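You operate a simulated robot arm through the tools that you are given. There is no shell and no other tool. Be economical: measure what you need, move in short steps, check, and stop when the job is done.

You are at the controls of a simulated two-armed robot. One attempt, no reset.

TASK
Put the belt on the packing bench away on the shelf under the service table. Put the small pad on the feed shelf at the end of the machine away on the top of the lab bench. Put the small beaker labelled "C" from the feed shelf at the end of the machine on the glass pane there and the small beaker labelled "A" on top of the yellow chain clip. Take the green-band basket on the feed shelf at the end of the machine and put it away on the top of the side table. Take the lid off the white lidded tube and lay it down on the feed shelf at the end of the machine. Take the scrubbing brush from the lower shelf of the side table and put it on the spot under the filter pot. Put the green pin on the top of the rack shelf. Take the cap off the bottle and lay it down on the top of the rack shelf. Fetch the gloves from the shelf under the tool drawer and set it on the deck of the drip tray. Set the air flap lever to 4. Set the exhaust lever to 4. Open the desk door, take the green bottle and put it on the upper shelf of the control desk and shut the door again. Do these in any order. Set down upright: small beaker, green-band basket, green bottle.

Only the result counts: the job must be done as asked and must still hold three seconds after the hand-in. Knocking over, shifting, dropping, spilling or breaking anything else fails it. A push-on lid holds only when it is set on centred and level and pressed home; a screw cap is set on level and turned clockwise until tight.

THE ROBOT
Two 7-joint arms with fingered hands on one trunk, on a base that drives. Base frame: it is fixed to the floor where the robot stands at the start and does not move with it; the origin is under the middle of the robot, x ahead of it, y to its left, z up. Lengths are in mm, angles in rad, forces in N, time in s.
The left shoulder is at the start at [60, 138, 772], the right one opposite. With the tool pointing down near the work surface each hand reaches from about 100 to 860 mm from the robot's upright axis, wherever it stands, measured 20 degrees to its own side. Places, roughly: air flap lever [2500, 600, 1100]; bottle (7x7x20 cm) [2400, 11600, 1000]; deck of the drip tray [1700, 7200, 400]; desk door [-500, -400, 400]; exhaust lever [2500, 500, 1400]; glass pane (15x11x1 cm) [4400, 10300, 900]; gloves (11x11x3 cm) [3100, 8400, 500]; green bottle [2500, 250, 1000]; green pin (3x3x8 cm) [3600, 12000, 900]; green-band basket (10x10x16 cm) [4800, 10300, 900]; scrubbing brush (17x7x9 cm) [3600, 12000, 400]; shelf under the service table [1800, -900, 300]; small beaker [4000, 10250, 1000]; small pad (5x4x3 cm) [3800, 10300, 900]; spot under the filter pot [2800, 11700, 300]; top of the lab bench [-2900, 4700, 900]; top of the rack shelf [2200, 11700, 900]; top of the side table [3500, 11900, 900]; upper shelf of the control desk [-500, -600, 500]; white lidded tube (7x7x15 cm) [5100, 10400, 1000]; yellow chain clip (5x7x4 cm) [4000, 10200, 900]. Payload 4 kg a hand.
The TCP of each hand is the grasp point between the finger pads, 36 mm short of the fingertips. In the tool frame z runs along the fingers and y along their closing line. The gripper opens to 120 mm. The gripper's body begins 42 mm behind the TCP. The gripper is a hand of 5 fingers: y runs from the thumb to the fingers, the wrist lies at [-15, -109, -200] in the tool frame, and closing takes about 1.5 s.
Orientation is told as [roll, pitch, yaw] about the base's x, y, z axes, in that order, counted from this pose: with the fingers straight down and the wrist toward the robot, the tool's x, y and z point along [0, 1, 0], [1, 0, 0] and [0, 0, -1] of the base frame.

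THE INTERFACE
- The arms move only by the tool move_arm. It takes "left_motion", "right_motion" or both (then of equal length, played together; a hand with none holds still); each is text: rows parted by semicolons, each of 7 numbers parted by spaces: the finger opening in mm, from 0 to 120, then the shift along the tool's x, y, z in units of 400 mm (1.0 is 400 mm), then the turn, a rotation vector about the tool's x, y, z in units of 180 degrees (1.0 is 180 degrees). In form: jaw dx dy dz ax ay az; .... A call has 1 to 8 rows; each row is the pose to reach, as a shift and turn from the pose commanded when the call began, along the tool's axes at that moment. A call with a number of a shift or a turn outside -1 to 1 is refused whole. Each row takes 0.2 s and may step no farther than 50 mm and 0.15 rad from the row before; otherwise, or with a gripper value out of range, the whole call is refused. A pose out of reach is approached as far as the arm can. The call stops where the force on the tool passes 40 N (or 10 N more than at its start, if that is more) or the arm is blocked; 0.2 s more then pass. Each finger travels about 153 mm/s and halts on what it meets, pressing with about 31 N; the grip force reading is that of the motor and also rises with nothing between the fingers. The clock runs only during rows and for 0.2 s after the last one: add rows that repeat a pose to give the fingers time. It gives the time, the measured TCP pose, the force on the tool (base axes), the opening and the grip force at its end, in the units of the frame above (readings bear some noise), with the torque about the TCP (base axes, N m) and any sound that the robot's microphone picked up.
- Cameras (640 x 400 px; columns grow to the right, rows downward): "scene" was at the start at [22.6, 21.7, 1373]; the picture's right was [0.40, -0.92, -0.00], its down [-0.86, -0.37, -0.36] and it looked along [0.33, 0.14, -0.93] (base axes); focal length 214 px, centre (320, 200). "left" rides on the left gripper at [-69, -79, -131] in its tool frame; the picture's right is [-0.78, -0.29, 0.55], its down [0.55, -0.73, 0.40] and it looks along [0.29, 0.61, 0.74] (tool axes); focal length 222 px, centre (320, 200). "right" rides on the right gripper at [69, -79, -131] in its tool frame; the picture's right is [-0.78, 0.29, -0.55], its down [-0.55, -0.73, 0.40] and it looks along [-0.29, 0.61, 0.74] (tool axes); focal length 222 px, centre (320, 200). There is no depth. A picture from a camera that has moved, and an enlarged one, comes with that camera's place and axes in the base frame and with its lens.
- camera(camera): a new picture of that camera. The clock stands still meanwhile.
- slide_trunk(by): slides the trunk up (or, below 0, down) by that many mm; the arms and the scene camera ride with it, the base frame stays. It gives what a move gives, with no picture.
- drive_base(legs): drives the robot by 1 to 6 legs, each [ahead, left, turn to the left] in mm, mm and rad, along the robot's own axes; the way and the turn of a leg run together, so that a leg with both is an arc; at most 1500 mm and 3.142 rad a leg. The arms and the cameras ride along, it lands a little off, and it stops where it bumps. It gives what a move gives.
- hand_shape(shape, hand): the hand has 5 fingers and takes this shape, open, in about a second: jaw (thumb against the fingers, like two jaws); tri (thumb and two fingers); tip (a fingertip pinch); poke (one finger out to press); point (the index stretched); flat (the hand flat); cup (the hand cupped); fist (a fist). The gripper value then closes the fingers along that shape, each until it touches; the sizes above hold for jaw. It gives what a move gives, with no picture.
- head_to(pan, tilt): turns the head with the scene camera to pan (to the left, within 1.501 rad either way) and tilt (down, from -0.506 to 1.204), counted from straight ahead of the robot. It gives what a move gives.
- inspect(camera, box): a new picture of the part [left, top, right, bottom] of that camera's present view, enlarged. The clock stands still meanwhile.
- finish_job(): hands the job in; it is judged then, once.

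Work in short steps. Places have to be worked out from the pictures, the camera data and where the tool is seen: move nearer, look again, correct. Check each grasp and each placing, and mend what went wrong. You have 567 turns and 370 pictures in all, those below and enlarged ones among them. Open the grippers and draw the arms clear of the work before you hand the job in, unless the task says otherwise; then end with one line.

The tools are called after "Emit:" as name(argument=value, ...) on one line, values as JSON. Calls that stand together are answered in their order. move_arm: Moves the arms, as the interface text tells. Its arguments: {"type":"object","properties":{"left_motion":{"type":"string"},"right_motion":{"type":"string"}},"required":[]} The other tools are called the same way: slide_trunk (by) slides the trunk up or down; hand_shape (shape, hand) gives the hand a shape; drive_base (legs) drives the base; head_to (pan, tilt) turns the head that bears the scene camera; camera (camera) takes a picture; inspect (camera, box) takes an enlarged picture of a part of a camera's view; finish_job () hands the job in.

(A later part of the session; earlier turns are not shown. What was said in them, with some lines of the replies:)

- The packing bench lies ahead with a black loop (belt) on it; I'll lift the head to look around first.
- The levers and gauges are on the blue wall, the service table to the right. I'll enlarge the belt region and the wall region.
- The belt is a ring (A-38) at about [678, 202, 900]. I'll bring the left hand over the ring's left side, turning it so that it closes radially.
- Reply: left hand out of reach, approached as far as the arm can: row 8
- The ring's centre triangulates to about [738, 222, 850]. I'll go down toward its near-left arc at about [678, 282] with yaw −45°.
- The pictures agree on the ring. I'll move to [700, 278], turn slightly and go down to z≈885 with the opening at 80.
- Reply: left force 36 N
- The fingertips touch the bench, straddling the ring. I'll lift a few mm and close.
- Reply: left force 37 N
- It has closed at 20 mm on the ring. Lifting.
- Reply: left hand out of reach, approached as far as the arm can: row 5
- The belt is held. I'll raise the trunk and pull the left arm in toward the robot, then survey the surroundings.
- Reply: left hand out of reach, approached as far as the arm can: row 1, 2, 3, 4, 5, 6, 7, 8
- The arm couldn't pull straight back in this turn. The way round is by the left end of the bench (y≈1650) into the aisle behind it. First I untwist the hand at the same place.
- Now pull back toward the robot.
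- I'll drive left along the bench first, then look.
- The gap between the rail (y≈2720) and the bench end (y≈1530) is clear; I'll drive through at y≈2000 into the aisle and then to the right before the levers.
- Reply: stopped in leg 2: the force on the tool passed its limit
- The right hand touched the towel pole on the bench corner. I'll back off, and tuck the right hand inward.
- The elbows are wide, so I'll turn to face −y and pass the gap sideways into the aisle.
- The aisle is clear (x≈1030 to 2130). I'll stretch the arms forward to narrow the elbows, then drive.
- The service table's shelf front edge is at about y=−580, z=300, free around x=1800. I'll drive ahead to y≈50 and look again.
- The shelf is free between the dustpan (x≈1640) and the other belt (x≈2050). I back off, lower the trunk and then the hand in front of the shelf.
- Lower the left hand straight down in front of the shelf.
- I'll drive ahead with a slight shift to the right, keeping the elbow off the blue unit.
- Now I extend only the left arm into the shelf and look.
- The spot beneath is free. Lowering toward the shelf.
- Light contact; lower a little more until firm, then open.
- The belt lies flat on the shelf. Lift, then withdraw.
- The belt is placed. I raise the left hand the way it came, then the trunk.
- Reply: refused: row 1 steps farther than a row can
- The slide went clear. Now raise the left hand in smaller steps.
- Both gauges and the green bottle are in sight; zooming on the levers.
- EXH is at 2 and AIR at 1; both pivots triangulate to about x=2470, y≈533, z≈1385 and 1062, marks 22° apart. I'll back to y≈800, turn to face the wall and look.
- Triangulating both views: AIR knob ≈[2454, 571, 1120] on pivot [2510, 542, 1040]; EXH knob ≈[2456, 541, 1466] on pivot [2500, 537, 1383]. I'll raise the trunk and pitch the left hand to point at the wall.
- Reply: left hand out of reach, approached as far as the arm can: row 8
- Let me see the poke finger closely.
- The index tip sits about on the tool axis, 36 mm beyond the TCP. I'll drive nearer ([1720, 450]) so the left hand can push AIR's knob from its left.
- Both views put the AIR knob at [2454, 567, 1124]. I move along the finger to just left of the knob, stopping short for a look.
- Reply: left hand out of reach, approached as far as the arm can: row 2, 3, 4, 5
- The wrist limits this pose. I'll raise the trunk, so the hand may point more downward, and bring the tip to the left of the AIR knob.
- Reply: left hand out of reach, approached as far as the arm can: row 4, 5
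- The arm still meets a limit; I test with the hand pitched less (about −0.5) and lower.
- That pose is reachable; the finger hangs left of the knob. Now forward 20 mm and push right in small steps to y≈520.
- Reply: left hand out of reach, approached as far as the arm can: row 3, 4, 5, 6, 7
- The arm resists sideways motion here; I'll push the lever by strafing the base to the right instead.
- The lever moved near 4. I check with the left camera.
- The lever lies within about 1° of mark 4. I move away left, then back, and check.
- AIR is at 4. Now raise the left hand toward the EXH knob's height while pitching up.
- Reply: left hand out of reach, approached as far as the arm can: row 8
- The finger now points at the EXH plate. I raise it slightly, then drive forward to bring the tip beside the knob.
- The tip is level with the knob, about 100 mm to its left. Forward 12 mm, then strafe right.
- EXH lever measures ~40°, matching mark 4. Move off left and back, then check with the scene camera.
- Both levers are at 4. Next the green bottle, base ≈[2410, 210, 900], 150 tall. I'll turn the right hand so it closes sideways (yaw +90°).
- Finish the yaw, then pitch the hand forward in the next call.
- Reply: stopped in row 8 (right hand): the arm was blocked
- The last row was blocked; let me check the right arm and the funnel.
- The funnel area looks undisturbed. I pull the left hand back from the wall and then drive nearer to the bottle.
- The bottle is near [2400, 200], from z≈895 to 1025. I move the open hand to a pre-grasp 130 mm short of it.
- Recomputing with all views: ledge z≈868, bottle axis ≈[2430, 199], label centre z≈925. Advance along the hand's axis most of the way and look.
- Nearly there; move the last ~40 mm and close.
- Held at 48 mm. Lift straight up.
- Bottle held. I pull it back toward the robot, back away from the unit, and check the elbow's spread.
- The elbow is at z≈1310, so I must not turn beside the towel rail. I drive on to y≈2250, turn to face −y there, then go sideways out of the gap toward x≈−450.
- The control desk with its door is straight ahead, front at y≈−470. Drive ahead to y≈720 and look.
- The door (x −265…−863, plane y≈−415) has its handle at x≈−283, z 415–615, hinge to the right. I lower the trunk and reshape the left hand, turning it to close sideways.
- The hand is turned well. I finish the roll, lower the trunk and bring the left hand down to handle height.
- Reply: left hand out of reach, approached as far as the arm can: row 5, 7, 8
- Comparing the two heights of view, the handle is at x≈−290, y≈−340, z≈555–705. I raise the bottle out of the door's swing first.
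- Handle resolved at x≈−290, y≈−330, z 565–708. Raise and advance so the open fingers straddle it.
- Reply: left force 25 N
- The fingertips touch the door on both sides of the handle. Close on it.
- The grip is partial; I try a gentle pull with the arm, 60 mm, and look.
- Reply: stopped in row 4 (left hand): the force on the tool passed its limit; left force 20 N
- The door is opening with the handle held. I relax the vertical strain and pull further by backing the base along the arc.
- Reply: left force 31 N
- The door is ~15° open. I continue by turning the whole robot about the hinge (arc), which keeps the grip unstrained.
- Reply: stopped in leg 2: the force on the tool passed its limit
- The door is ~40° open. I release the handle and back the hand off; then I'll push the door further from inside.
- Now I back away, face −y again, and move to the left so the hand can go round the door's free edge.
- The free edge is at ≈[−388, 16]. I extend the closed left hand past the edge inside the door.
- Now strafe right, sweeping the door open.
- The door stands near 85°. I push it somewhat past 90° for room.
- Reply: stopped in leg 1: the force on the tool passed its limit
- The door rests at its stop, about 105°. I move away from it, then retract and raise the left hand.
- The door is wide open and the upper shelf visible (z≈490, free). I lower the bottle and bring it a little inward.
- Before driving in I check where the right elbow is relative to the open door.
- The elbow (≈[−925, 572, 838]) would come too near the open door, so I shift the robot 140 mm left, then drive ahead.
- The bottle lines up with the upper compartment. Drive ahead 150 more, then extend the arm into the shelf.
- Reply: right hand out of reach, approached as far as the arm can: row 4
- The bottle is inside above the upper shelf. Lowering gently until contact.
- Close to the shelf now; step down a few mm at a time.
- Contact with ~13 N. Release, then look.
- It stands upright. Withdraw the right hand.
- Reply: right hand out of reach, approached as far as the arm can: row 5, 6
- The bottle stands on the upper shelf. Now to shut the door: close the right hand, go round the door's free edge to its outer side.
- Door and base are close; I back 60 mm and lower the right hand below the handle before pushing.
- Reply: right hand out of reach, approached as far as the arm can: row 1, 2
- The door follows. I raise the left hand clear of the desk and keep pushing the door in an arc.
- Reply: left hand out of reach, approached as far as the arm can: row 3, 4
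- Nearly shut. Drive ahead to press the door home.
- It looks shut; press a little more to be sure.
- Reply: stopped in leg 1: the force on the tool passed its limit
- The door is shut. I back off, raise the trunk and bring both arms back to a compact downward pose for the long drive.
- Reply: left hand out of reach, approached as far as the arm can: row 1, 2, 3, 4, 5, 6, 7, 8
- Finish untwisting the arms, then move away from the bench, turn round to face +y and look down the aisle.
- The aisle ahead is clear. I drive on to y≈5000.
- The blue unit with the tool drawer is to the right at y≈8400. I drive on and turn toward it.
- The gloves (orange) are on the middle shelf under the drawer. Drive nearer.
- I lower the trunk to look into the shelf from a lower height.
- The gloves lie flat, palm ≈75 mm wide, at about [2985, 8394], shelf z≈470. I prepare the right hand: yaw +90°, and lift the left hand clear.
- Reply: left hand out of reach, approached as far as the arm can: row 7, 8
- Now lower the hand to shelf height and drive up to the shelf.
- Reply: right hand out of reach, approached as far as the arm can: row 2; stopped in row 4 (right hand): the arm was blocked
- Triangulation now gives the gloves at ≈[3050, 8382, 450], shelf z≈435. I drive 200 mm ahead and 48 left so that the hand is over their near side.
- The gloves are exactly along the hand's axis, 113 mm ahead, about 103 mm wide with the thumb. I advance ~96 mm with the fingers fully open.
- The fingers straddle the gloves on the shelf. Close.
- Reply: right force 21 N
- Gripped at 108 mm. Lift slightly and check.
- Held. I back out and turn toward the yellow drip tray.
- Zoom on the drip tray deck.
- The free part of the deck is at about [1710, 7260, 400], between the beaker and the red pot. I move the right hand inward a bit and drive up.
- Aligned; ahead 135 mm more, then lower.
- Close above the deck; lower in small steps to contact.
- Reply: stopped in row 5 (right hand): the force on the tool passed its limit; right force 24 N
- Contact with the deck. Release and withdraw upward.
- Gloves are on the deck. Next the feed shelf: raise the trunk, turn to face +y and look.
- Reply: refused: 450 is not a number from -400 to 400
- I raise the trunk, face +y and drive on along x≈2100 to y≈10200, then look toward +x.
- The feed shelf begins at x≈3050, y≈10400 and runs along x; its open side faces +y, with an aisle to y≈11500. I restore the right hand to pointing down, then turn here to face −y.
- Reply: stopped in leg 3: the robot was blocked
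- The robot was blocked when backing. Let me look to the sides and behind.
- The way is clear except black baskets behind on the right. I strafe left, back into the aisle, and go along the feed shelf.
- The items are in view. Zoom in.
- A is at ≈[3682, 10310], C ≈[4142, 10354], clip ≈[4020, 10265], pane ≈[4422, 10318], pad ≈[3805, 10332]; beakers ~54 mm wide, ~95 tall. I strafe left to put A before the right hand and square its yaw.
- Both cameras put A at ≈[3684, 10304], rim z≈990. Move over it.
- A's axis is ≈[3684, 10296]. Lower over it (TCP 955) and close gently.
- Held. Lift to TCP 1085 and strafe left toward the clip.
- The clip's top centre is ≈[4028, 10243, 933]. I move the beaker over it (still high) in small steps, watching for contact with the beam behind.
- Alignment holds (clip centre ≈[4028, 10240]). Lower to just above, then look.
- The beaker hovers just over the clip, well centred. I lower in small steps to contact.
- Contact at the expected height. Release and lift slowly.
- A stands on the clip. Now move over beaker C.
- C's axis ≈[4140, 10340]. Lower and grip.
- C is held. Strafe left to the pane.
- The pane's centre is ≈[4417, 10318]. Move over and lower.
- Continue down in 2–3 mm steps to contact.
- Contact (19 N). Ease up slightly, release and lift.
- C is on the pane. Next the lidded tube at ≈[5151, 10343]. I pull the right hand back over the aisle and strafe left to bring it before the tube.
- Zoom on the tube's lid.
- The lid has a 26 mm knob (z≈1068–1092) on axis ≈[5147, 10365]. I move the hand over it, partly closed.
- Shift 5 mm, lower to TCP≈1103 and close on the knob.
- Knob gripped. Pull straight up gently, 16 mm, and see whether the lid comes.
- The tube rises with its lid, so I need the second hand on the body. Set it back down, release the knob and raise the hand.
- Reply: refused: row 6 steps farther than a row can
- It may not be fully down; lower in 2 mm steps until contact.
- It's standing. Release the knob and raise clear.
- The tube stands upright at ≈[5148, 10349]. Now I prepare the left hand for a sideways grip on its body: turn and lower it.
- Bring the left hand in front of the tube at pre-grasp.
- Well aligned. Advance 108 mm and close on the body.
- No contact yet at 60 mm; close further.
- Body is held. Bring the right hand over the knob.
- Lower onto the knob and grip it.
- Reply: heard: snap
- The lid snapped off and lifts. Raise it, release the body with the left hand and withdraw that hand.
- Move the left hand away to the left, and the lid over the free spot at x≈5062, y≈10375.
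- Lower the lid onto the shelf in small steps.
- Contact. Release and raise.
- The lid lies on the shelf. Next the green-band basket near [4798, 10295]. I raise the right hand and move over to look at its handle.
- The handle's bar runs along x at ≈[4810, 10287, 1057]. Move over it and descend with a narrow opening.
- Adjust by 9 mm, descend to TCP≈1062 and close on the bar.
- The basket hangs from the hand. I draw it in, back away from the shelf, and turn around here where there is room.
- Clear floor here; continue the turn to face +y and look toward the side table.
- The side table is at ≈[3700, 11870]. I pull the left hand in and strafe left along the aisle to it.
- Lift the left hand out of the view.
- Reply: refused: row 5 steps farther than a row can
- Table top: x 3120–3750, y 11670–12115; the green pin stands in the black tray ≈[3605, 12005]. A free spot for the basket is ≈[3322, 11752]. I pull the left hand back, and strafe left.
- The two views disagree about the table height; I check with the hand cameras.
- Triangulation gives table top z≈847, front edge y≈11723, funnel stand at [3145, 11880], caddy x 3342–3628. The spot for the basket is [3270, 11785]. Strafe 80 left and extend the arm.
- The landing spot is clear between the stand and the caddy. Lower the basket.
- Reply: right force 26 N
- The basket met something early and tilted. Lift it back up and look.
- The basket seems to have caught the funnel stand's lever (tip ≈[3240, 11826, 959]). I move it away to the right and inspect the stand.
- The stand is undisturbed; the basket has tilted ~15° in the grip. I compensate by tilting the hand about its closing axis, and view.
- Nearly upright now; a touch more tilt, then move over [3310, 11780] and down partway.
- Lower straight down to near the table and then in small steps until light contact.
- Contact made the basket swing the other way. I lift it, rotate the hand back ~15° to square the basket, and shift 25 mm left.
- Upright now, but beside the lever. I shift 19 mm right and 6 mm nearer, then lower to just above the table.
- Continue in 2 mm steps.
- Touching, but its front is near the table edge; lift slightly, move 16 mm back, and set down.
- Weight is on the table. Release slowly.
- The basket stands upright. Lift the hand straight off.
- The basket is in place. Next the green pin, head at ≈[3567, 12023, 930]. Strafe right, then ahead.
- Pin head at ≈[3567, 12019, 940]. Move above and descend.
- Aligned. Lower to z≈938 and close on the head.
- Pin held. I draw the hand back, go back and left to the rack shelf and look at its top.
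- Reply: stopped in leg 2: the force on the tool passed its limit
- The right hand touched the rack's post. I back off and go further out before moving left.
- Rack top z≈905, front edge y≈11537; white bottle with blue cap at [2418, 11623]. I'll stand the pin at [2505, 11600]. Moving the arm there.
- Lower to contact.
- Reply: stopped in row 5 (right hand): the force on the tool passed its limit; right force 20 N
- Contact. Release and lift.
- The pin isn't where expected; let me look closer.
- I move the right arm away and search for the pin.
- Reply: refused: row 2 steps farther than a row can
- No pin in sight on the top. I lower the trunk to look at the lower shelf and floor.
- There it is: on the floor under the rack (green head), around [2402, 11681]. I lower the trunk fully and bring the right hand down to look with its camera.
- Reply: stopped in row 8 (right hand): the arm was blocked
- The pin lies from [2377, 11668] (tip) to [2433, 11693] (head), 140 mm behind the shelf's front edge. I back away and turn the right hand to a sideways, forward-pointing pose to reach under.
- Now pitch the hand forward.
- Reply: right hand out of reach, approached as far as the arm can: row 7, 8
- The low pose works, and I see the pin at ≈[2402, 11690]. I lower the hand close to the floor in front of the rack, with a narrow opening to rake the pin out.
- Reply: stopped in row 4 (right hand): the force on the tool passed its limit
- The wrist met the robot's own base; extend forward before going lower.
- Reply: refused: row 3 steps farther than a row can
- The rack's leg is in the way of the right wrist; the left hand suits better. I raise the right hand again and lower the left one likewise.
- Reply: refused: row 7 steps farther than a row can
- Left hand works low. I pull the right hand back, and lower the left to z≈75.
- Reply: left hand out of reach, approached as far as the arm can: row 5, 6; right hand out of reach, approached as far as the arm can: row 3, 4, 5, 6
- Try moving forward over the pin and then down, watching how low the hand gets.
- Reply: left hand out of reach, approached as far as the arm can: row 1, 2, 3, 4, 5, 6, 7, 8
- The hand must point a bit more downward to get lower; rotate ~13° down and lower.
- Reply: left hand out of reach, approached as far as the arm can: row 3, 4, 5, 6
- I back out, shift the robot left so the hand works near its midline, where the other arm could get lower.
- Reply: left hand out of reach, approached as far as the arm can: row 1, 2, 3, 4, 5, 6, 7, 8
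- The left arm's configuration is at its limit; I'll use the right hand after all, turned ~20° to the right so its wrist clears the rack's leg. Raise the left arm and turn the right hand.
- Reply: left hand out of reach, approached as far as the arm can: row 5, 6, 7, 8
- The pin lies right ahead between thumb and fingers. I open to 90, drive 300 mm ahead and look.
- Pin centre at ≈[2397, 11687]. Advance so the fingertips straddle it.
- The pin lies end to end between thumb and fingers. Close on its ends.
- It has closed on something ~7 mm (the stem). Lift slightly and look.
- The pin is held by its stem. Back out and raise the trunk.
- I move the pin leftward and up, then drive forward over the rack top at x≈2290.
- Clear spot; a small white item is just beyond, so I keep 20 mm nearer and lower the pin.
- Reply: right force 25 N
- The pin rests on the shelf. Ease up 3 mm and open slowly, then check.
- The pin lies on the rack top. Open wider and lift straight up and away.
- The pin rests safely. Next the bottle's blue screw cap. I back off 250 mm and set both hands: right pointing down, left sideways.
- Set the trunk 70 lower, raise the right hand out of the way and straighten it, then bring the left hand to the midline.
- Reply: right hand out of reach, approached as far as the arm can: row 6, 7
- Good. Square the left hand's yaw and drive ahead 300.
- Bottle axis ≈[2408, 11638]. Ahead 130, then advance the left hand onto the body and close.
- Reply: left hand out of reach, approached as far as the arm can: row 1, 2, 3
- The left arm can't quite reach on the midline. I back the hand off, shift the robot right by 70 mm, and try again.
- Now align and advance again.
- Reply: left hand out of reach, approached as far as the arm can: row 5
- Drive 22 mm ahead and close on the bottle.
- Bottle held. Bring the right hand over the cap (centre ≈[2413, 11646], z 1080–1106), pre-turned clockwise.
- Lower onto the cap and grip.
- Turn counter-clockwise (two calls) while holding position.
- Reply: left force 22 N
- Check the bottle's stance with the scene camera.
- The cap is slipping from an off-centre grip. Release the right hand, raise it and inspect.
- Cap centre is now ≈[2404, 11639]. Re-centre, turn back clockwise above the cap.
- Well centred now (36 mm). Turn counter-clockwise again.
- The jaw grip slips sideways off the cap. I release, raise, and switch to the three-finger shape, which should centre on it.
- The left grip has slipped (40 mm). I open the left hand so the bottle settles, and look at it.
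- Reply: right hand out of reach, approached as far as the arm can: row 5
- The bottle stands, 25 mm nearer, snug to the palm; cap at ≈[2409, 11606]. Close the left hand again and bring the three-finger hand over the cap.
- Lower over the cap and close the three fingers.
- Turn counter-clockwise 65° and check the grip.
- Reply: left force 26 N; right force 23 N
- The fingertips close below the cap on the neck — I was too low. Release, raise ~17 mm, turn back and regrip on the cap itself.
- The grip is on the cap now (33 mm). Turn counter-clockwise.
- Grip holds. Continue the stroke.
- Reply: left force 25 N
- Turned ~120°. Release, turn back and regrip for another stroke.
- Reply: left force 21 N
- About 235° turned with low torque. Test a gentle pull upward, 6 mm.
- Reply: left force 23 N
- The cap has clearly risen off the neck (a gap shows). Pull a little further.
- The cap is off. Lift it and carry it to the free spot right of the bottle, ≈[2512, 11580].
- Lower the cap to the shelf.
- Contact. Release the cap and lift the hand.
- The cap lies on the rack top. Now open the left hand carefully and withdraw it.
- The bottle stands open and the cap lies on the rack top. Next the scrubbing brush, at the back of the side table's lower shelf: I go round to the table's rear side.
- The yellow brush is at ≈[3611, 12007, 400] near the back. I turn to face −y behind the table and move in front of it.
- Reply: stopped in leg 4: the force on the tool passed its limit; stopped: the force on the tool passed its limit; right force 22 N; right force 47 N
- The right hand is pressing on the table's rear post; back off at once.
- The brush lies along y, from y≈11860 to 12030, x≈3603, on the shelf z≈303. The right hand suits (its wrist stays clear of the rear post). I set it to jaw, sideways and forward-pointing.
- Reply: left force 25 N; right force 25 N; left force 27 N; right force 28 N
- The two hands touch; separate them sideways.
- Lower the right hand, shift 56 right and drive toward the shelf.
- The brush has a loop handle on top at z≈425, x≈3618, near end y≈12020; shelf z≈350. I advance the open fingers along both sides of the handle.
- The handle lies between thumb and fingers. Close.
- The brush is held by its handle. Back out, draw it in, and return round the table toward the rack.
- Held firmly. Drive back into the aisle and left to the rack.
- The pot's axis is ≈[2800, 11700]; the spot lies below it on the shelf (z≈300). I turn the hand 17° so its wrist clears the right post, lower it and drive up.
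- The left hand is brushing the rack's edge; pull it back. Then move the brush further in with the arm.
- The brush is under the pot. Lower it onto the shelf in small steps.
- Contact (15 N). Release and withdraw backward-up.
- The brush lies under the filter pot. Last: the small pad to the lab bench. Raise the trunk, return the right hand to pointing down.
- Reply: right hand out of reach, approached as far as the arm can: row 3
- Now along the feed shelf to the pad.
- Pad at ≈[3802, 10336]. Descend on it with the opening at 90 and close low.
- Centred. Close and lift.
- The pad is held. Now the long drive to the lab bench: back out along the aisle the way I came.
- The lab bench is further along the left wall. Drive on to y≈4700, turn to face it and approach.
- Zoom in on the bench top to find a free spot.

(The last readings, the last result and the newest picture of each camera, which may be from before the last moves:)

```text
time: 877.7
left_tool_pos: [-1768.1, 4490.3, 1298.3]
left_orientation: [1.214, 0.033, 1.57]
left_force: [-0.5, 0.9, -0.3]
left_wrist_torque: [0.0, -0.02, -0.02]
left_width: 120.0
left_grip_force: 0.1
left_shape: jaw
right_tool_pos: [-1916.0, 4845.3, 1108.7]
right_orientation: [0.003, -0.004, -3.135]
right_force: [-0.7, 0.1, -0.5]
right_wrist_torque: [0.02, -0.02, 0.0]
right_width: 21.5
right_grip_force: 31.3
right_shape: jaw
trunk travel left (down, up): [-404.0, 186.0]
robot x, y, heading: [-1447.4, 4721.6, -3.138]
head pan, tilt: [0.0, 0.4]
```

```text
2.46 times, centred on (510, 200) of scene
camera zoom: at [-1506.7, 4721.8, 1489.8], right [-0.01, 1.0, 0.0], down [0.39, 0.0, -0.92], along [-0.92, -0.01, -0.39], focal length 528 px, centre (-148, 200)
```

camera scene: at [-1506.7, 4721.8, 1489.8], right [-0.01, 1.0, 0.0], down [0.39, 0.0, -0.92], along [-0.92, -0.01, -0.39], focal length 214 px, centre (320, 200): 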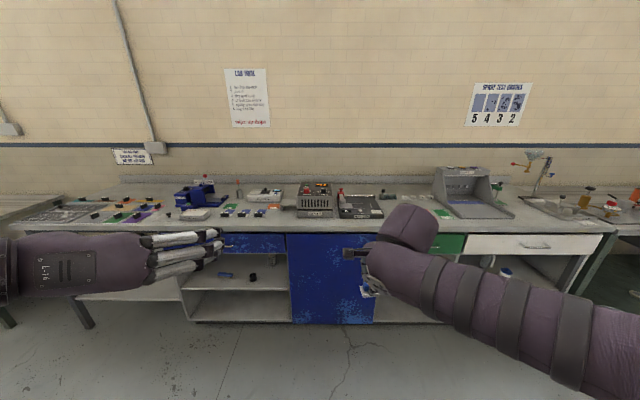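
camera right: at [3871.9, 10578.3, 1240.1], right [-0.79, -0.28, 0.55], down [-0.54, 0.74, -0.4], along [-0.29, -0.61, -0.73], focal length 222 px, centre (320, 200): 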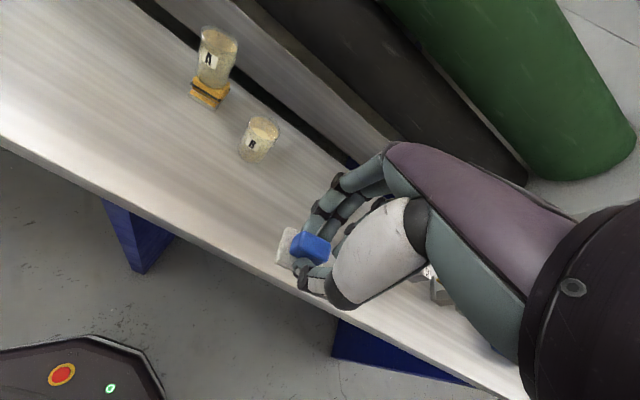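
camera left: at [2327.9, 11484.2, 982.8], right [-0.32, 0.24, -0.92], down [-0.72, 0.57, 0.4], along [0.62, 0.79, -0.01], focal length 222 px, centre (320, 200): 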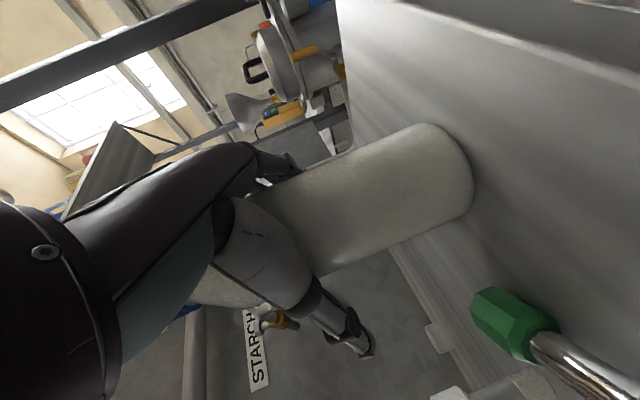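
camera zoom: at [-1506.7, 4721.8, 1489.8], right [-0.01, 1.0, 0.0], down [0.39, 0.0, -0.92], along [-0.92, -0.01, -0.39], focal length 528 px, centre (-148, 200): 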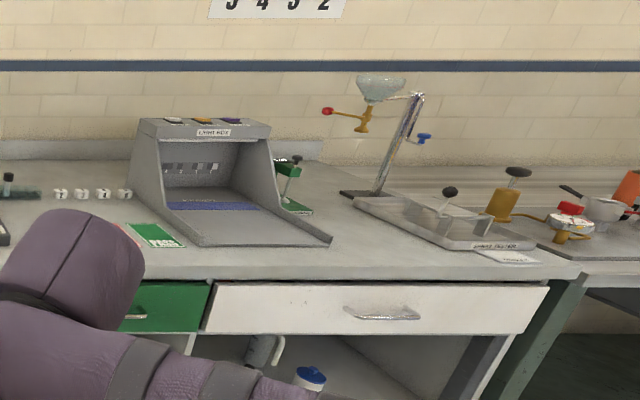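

The spot ≈[−2600, 4535] between the cards and the dryer is free. Strafe left and approach.

Emit:
drive_base(legs=[[0, 312, 0], [500, 0, 0]])

Emit:
move_arm(right_motion="10 0 0.1 0 0 0 0; 10 0 0.2 0 0 0 0; 10 0 0.3 0.02 0 0 0; 10 0 0.4 0.06 0 0 0; 10 0 0.44 0.16 0 0 0; 10 0 0.44 0.26 0 0 0")

Emit:
camera(camera="right")

```text
time: 882.3
left_tool_pos: [-2270.0, 4179.8, 1298.6]
left_orientation: [1.213, 0.031, 1.564]
left_force: [0.0, 0.2, -0.4]
left_wrist_torque: [-0.03, -0.05, 0.01]
left_width: 119.9
left_grip_force: 0.0
left_shape: jaw
right_tool_pos: [-2416.6, 4533.9, 1108.1]
right_orientation: [0.004, -0.003, -3.138]
right_force: [-0.1, -0.5, -0.9]
right_wrist_torque: [0.01, -0.04, -0.01]
right_width: 21.6
right_grip_force: 30.9
right_shape: jaw
trunk travel left (down, up): [-404.0, 186.0]
robot x, y, heading: [-1947.0, 4408.3, -3.142]
head pan, tilt: [0.0, 0.4]
```

```text
time: 883.7
left_tool_pos: [-2268.7, 4177.5, 1298.9]
left_orientation: [1.213, 0.032, 1.563]
left_force: [0.4, -0.2, -0.5]
left_wrist_torque: [0.0, 0.03, -0.06]
left_width: 119.8
left_grip_force: 0.1
left_shape: jaw
right_tool_pos: [-2592.1, 4529.3, 1005.3]
right_orientation: [0.004, -0.005, -3.134]
right_force: [4.5, -9.8, 3.8]
right_wrist_torque: [0.57, 0.29, 0.16]
right_width: 21.4
right_grip_force: 31.4
right_shape: jaw
trunk travel left (down, up): [-404.0, 186.0]
robot x, y, heading: [-1945.1, 4408.1, -3.142]
head pan, tilt: [0.0, 0.4]
```

```text
43 pictures are left
camera right: at [-2511.3, 4460.7, 1137.3], right [-0.29, 0.79, 0.55], down [0.73, 0.55, -0.4], along [-0.62, 0.28, -0.73], focal length 222 px, centre (320, 200)
```

right: 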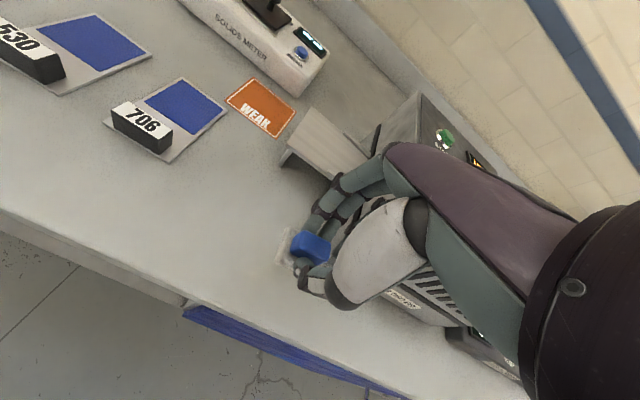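

The hand touches the dryer; lift at once and shift 80 mm to the left.

Emit:
move_arm(right_motion="10 0.01 -0.02 -0.05 0 0 0; 10 0.05 -0.04 -0.12 0 0 0; 10 0.13 -0.06 -0.15 0 0 0; 10 0.2 -0.06 -0.15 0 0 0; 10 0.24 -0.06 -0.1 0 0 0; 10 0.24 -0.06 0 0 0 0)")

Emit:
camera(camera="right")

```text
refused: motion must be text of numbers, spaces and semicolons
```

```text
42 pictures are left
camera right: at [-2511.3, 4460.7, 1137.3], right [-0.29, 0.79, 0.55], down [0.73, 0.55, -0.4], along [-0.62, 0.28, -0.73], focal length 222 px, centre (320, 200)
```

right: 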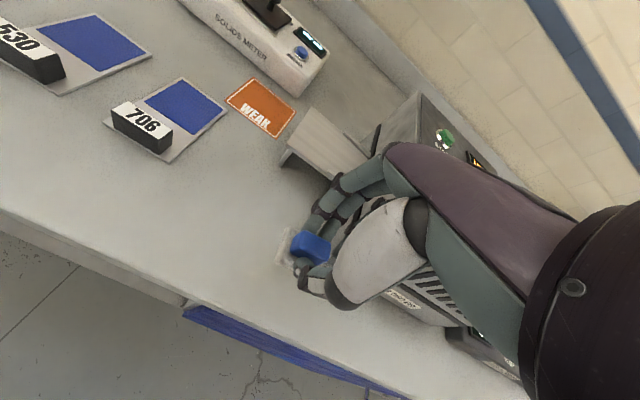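

Emit:
move_arm(right_motion="10 0.01 -0.02 -0.05 0 0 0; 10 0.05 -0.04 -0.12 0 0 0; 10 0.13 -0.06 -0.15 0 0 0; 10 0.2 -0.06 -0.15 0 0 0; 10 0.24 -0.06 -0.1 0 0 0; 10 0.24 -0.06 0 0 0 0")

Emit:
camera(camera="right")

Emit:
camera(camera="scene")

```text
time: 885.1
left_tool_pos: [-2269.5, 4178.6, 1299.7]
left_orientation: [1.213, 0.035, 1.563]
left_force: [-0.7, 0.1, -0.2]
left_wrist_torque: [-0.02, 0.0, -0.03]
left_width: 119.9
left_grip_force: 0.0
left_shape: jaw
right_tool_pos: [-2567.2, 4436.8, 1004.7]
right_orientation: [0.003, -0.003, -3.139]
right_force: [-0.2, -0.4, 0.1]
right_wrist_torque: [0.0, -0.03, -0.01]
right_width: 21.2
right_grip_force: 31.2
right_shape: jaw
trunk travel left (down, up): [-404.0, 186.0]
robot x, y, heading: [-1946.2, 4410.7, -3.142]
head pan, tilt: [0.0, 0.4]
```

```text
41 pictures are left
camera right: at [-2486.8, 4368.4, 1136.5], right [-0.29, 0.79, 0.55], down [0.73, 0.55, -0.4], along [-0.62, 0.28, -0.74], focal length 222 px, centre (320, 200)
```

right: 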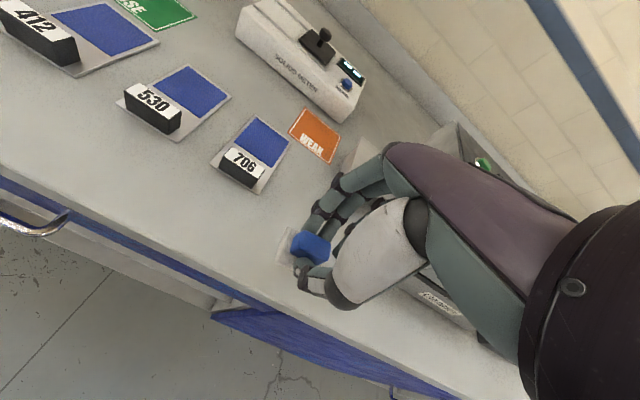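

```text
40 pictures are left
camera scene: at [-2007.5, 4408.8, 1489.8], right [0.0, 1.0, 0.0], down [0.39, 0.0, -0.92], along [-0.92, 0.0, -0.39], focal length 214 px, centre (320, 200)
```

scene: 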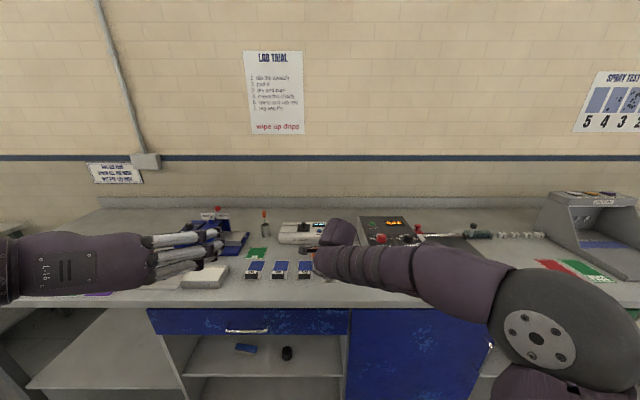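

Clear here. Move 28 mm inward and lower to contact.

Emit:
move_arm(right_motion="10 0 0.05 0 0 0 0; 10 0 0.075 0.04 0 0 0; 10 0 0.075 0.1 0 0 0; 10 0 0.075 0.125 0 0 0; 10 0 0.075 0.14 0 0 0; 10 0 0.075 0.15 0 0 0; 10 0 0.075 0.16 0 0 0")

```text
time: 886.7
left_tool_pos: [-2268.0, 4179.8, 1300.5]
left_orientation: [1.214, 0.034, 1.564]
left_force: [-0.4, -0.3, 0.0]
left_wrist_torque: [-0.02, 0.01, -0.04]
left_width: 120.0
left_grip_force: 0.1
left_shape: jaw
right_tool_pos: [-2598.2, 4438.0, 943.6]
right_orientation: [0.004, -0.008, -3.141]
right_force: [-0.2, 2.4, 13.2]
right_wrist_torque: [0.05, 0.24, -0.02]
right_width: 21.5
right_grip_force: 30.8
right_shape: jaw
trunk travel left (down, up): [-404.0, 186.0]
robot x, y, heading: [-1944.7, 4408.0, -3.144]
head pan, tilt: [0.0, 0.4]
```

Contact. Release and lift.

Emit:
move_arm(right_motion="30 0 0 -0.005 0 0 0; 50 0 0 -0.005 0 0 0; 70 0 0 -0.01 0 0 0; 70 0 0 -0.1 0 0 0; 70 0 0 -0.2 0 0 0; 70 0 -0.08 -0.27 0 0 0; 70 0 -0.17 -0.33 0 0 0; 70 0 -0.27 -0.38 0 0 0")

Emit:
drive_base(legs=[[-400, 0, 0]])

Emit:
camera(camera="scene")

Emit:
inspect(camera="scene", box=[200, 180, 440, 280])

```text
time: 888.5
left_tool_pos: [-2269.2, 4180.3, 1298.8]
left_orientation: [1.212, 0.034, 1.565]
left_force: [-0.4, -0.2, 0.0]
left_wrist_torque: [0.01, 0.02, -0.01]
left_width: 119.7
left_grip_force: 0.0
left_shape: jaw
right_tool_pos: [-2487.7, 4436.4, 1092.7]
right_orientation: [0.004, -0.006, -3.141]
right_force: [0.0, 0.8, 0.2]
right_wrist_torque: [-0.03, 0.03, 0.02]
right_width: 69.8
right_grip_force: 0.0
right_shape: jaw
trunk travel left (down, up): [-404.0, 186.0]
robot x, y, heading: [-1944.8, 4409.1, -3.142]
head pan, tilt: [0.0, 0.4]
```

```text
time: 891.0
left_tool_pos: [-1868.7, 4179.2, 1298.2]
left_orientation: [1.213, 0.034, 1.568]
left_force: [-0.1, -0.2, 0.4]
left_wrist_torque: [0.02, -0.05, -0.01]
left_width: 119.9
left_grip_force: 0.1
left_shape: jaw
right_tool_pos: [-2089.2, 4437.1, 1093.0]
right_orientation: [0.003, -0.003, -3.136]
right_force: [1.0, 0.2, 0.3]
right_wrist_torque: [0.02, 0.04, 0.01]
right_width: 69.8
right_grip_force: 0.1
right_shape: jaw
trunk travel left (down, up): [-404.0, 186.0]
robot x, y, heading: [-1547.2, 4411.5, -3.14]
head pan, tilt: [0.0, 0.4]
```

```text
39 pictures are left
camera scene: at [-1607.6, 4409.5, 1489.8], right [0.0, 1.0, 0.0], down [0.39, 0.0, -0.92], along [-0.92, 0.0, -0.39], focal length 214 px, centre (320, 200)
```

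scene: 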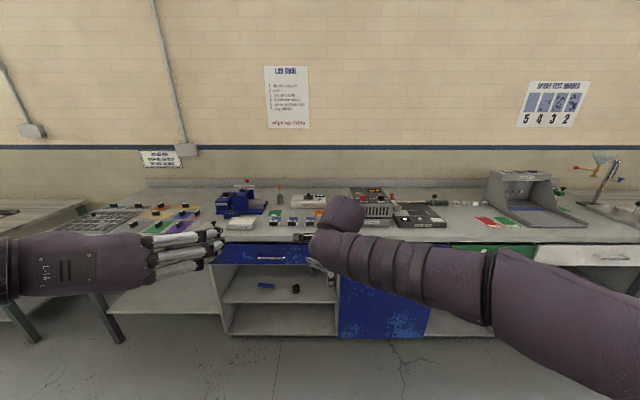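

```text
2.67 times, centred on (320, 230) of scene
camera zoom: at [-1607.6, 4409.5, 1489.8], right [0.0, 1.0, 0.0], down [0.39, 0.0, -0.92], along [-0.92, 0.0, -0.39], focal length 572 px, centre (320, 120)
```

zoom: 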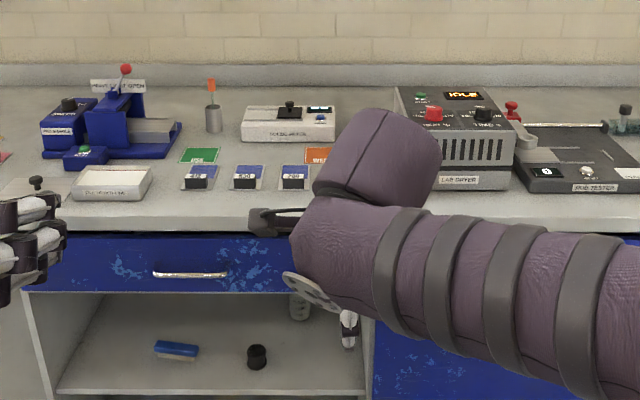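

The arm hides the pad; move aside and verify it.

Emit:
drive_base(legs=[[-100, 350, 0]])

Emit:
head_to(pan=-0.3, tilt=0.4)

Emit:
inspect(camera="scene", box=[200, 160, 440, 260])

```text
time: 893.3
left_tool_pos: [-1768.2, 3832.7, 1298.9]
left_orientation: [1.215, 0.031, 1.567]
left_force: [-0.1, -0.5, -0.5]
left_wrist_torque: [0.0, 0.0, 0.0]
left_width: 120.1
left_grip_force: 0.0
left_shape: jaw
right_tool_pos: [-1989.8, 4091.1, 1093.3]
right_orientation: [0.004, -0.005, -3.138]
right_force: [-1.0, -0.3, 0.1]
right_wrist_torque: [0.03, 0.01, -0.03]
right_width: 69.5
right_grip_force: 0.0
right_shape: jaw
trunk travel left (down, up): [-404.0, 186.0]
robot x, y, heading: [-1445.6, 4062.0, -3.133]
head pan, tilt: [0.0, 0.4]
```

```text
time: 894.1
left_tool_pos: [-1769.4, 3833.9, 1299.4]
left_orientation: [1.212, 0.032, 1.564]
left_force: [0.0, 0.1, 1.0]
left_wrist_torque: [-0.02, 0.0, 0.02]
left_width: 120.0
left_grip_force: 0.0
left_shape: jaw
right_tool_pos: [-1988.9, 4089.9, 1093.4]
right_orientation: [0.002, -0.004, -3.138]
right_force: [-0.8, -0.7, 1.0]
right_wrist_torque: [-0.01, 0.04, 0.02]
right_width: 69.7
right_grip_force: 0.1
right_shape: jaw
trunk travel left (down, up): [-404.0, 186.0]
robot x, y, heading: [-1443.6, 4067.7, -3.139]
head pan, tilt: [-0.3, 0.4]
```

```text
2.67 times, centred on (320, 210) of scene
camera zoom: at [-1503.0, 4090.6, 1489.8], right [0.29, 0.96, 0.0], down [0.37, -0.11, -0.92], along [-0.88, 0.27, -0.39], focal length 572 px, centre (320, 173)
```

zoom: 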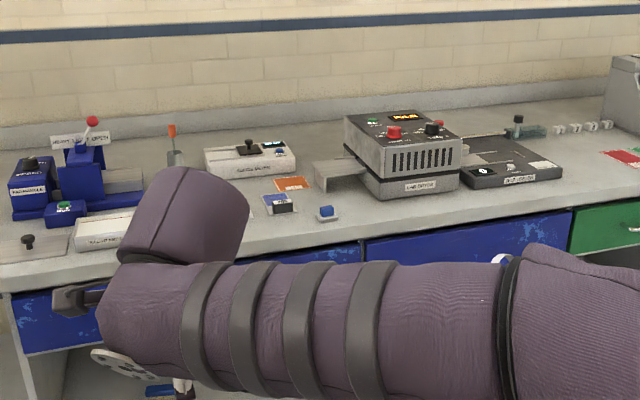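

The pad is on the lab bench and the hands are open and clear of everything; all tasks are done, so I hand in.

Emit:
finish_job()

```text
The job is handed in.
```

I did every task and handed the job in. The pin fell to the floor during its first placing. I picked it up, and it now lies on its side on the rack shelf.
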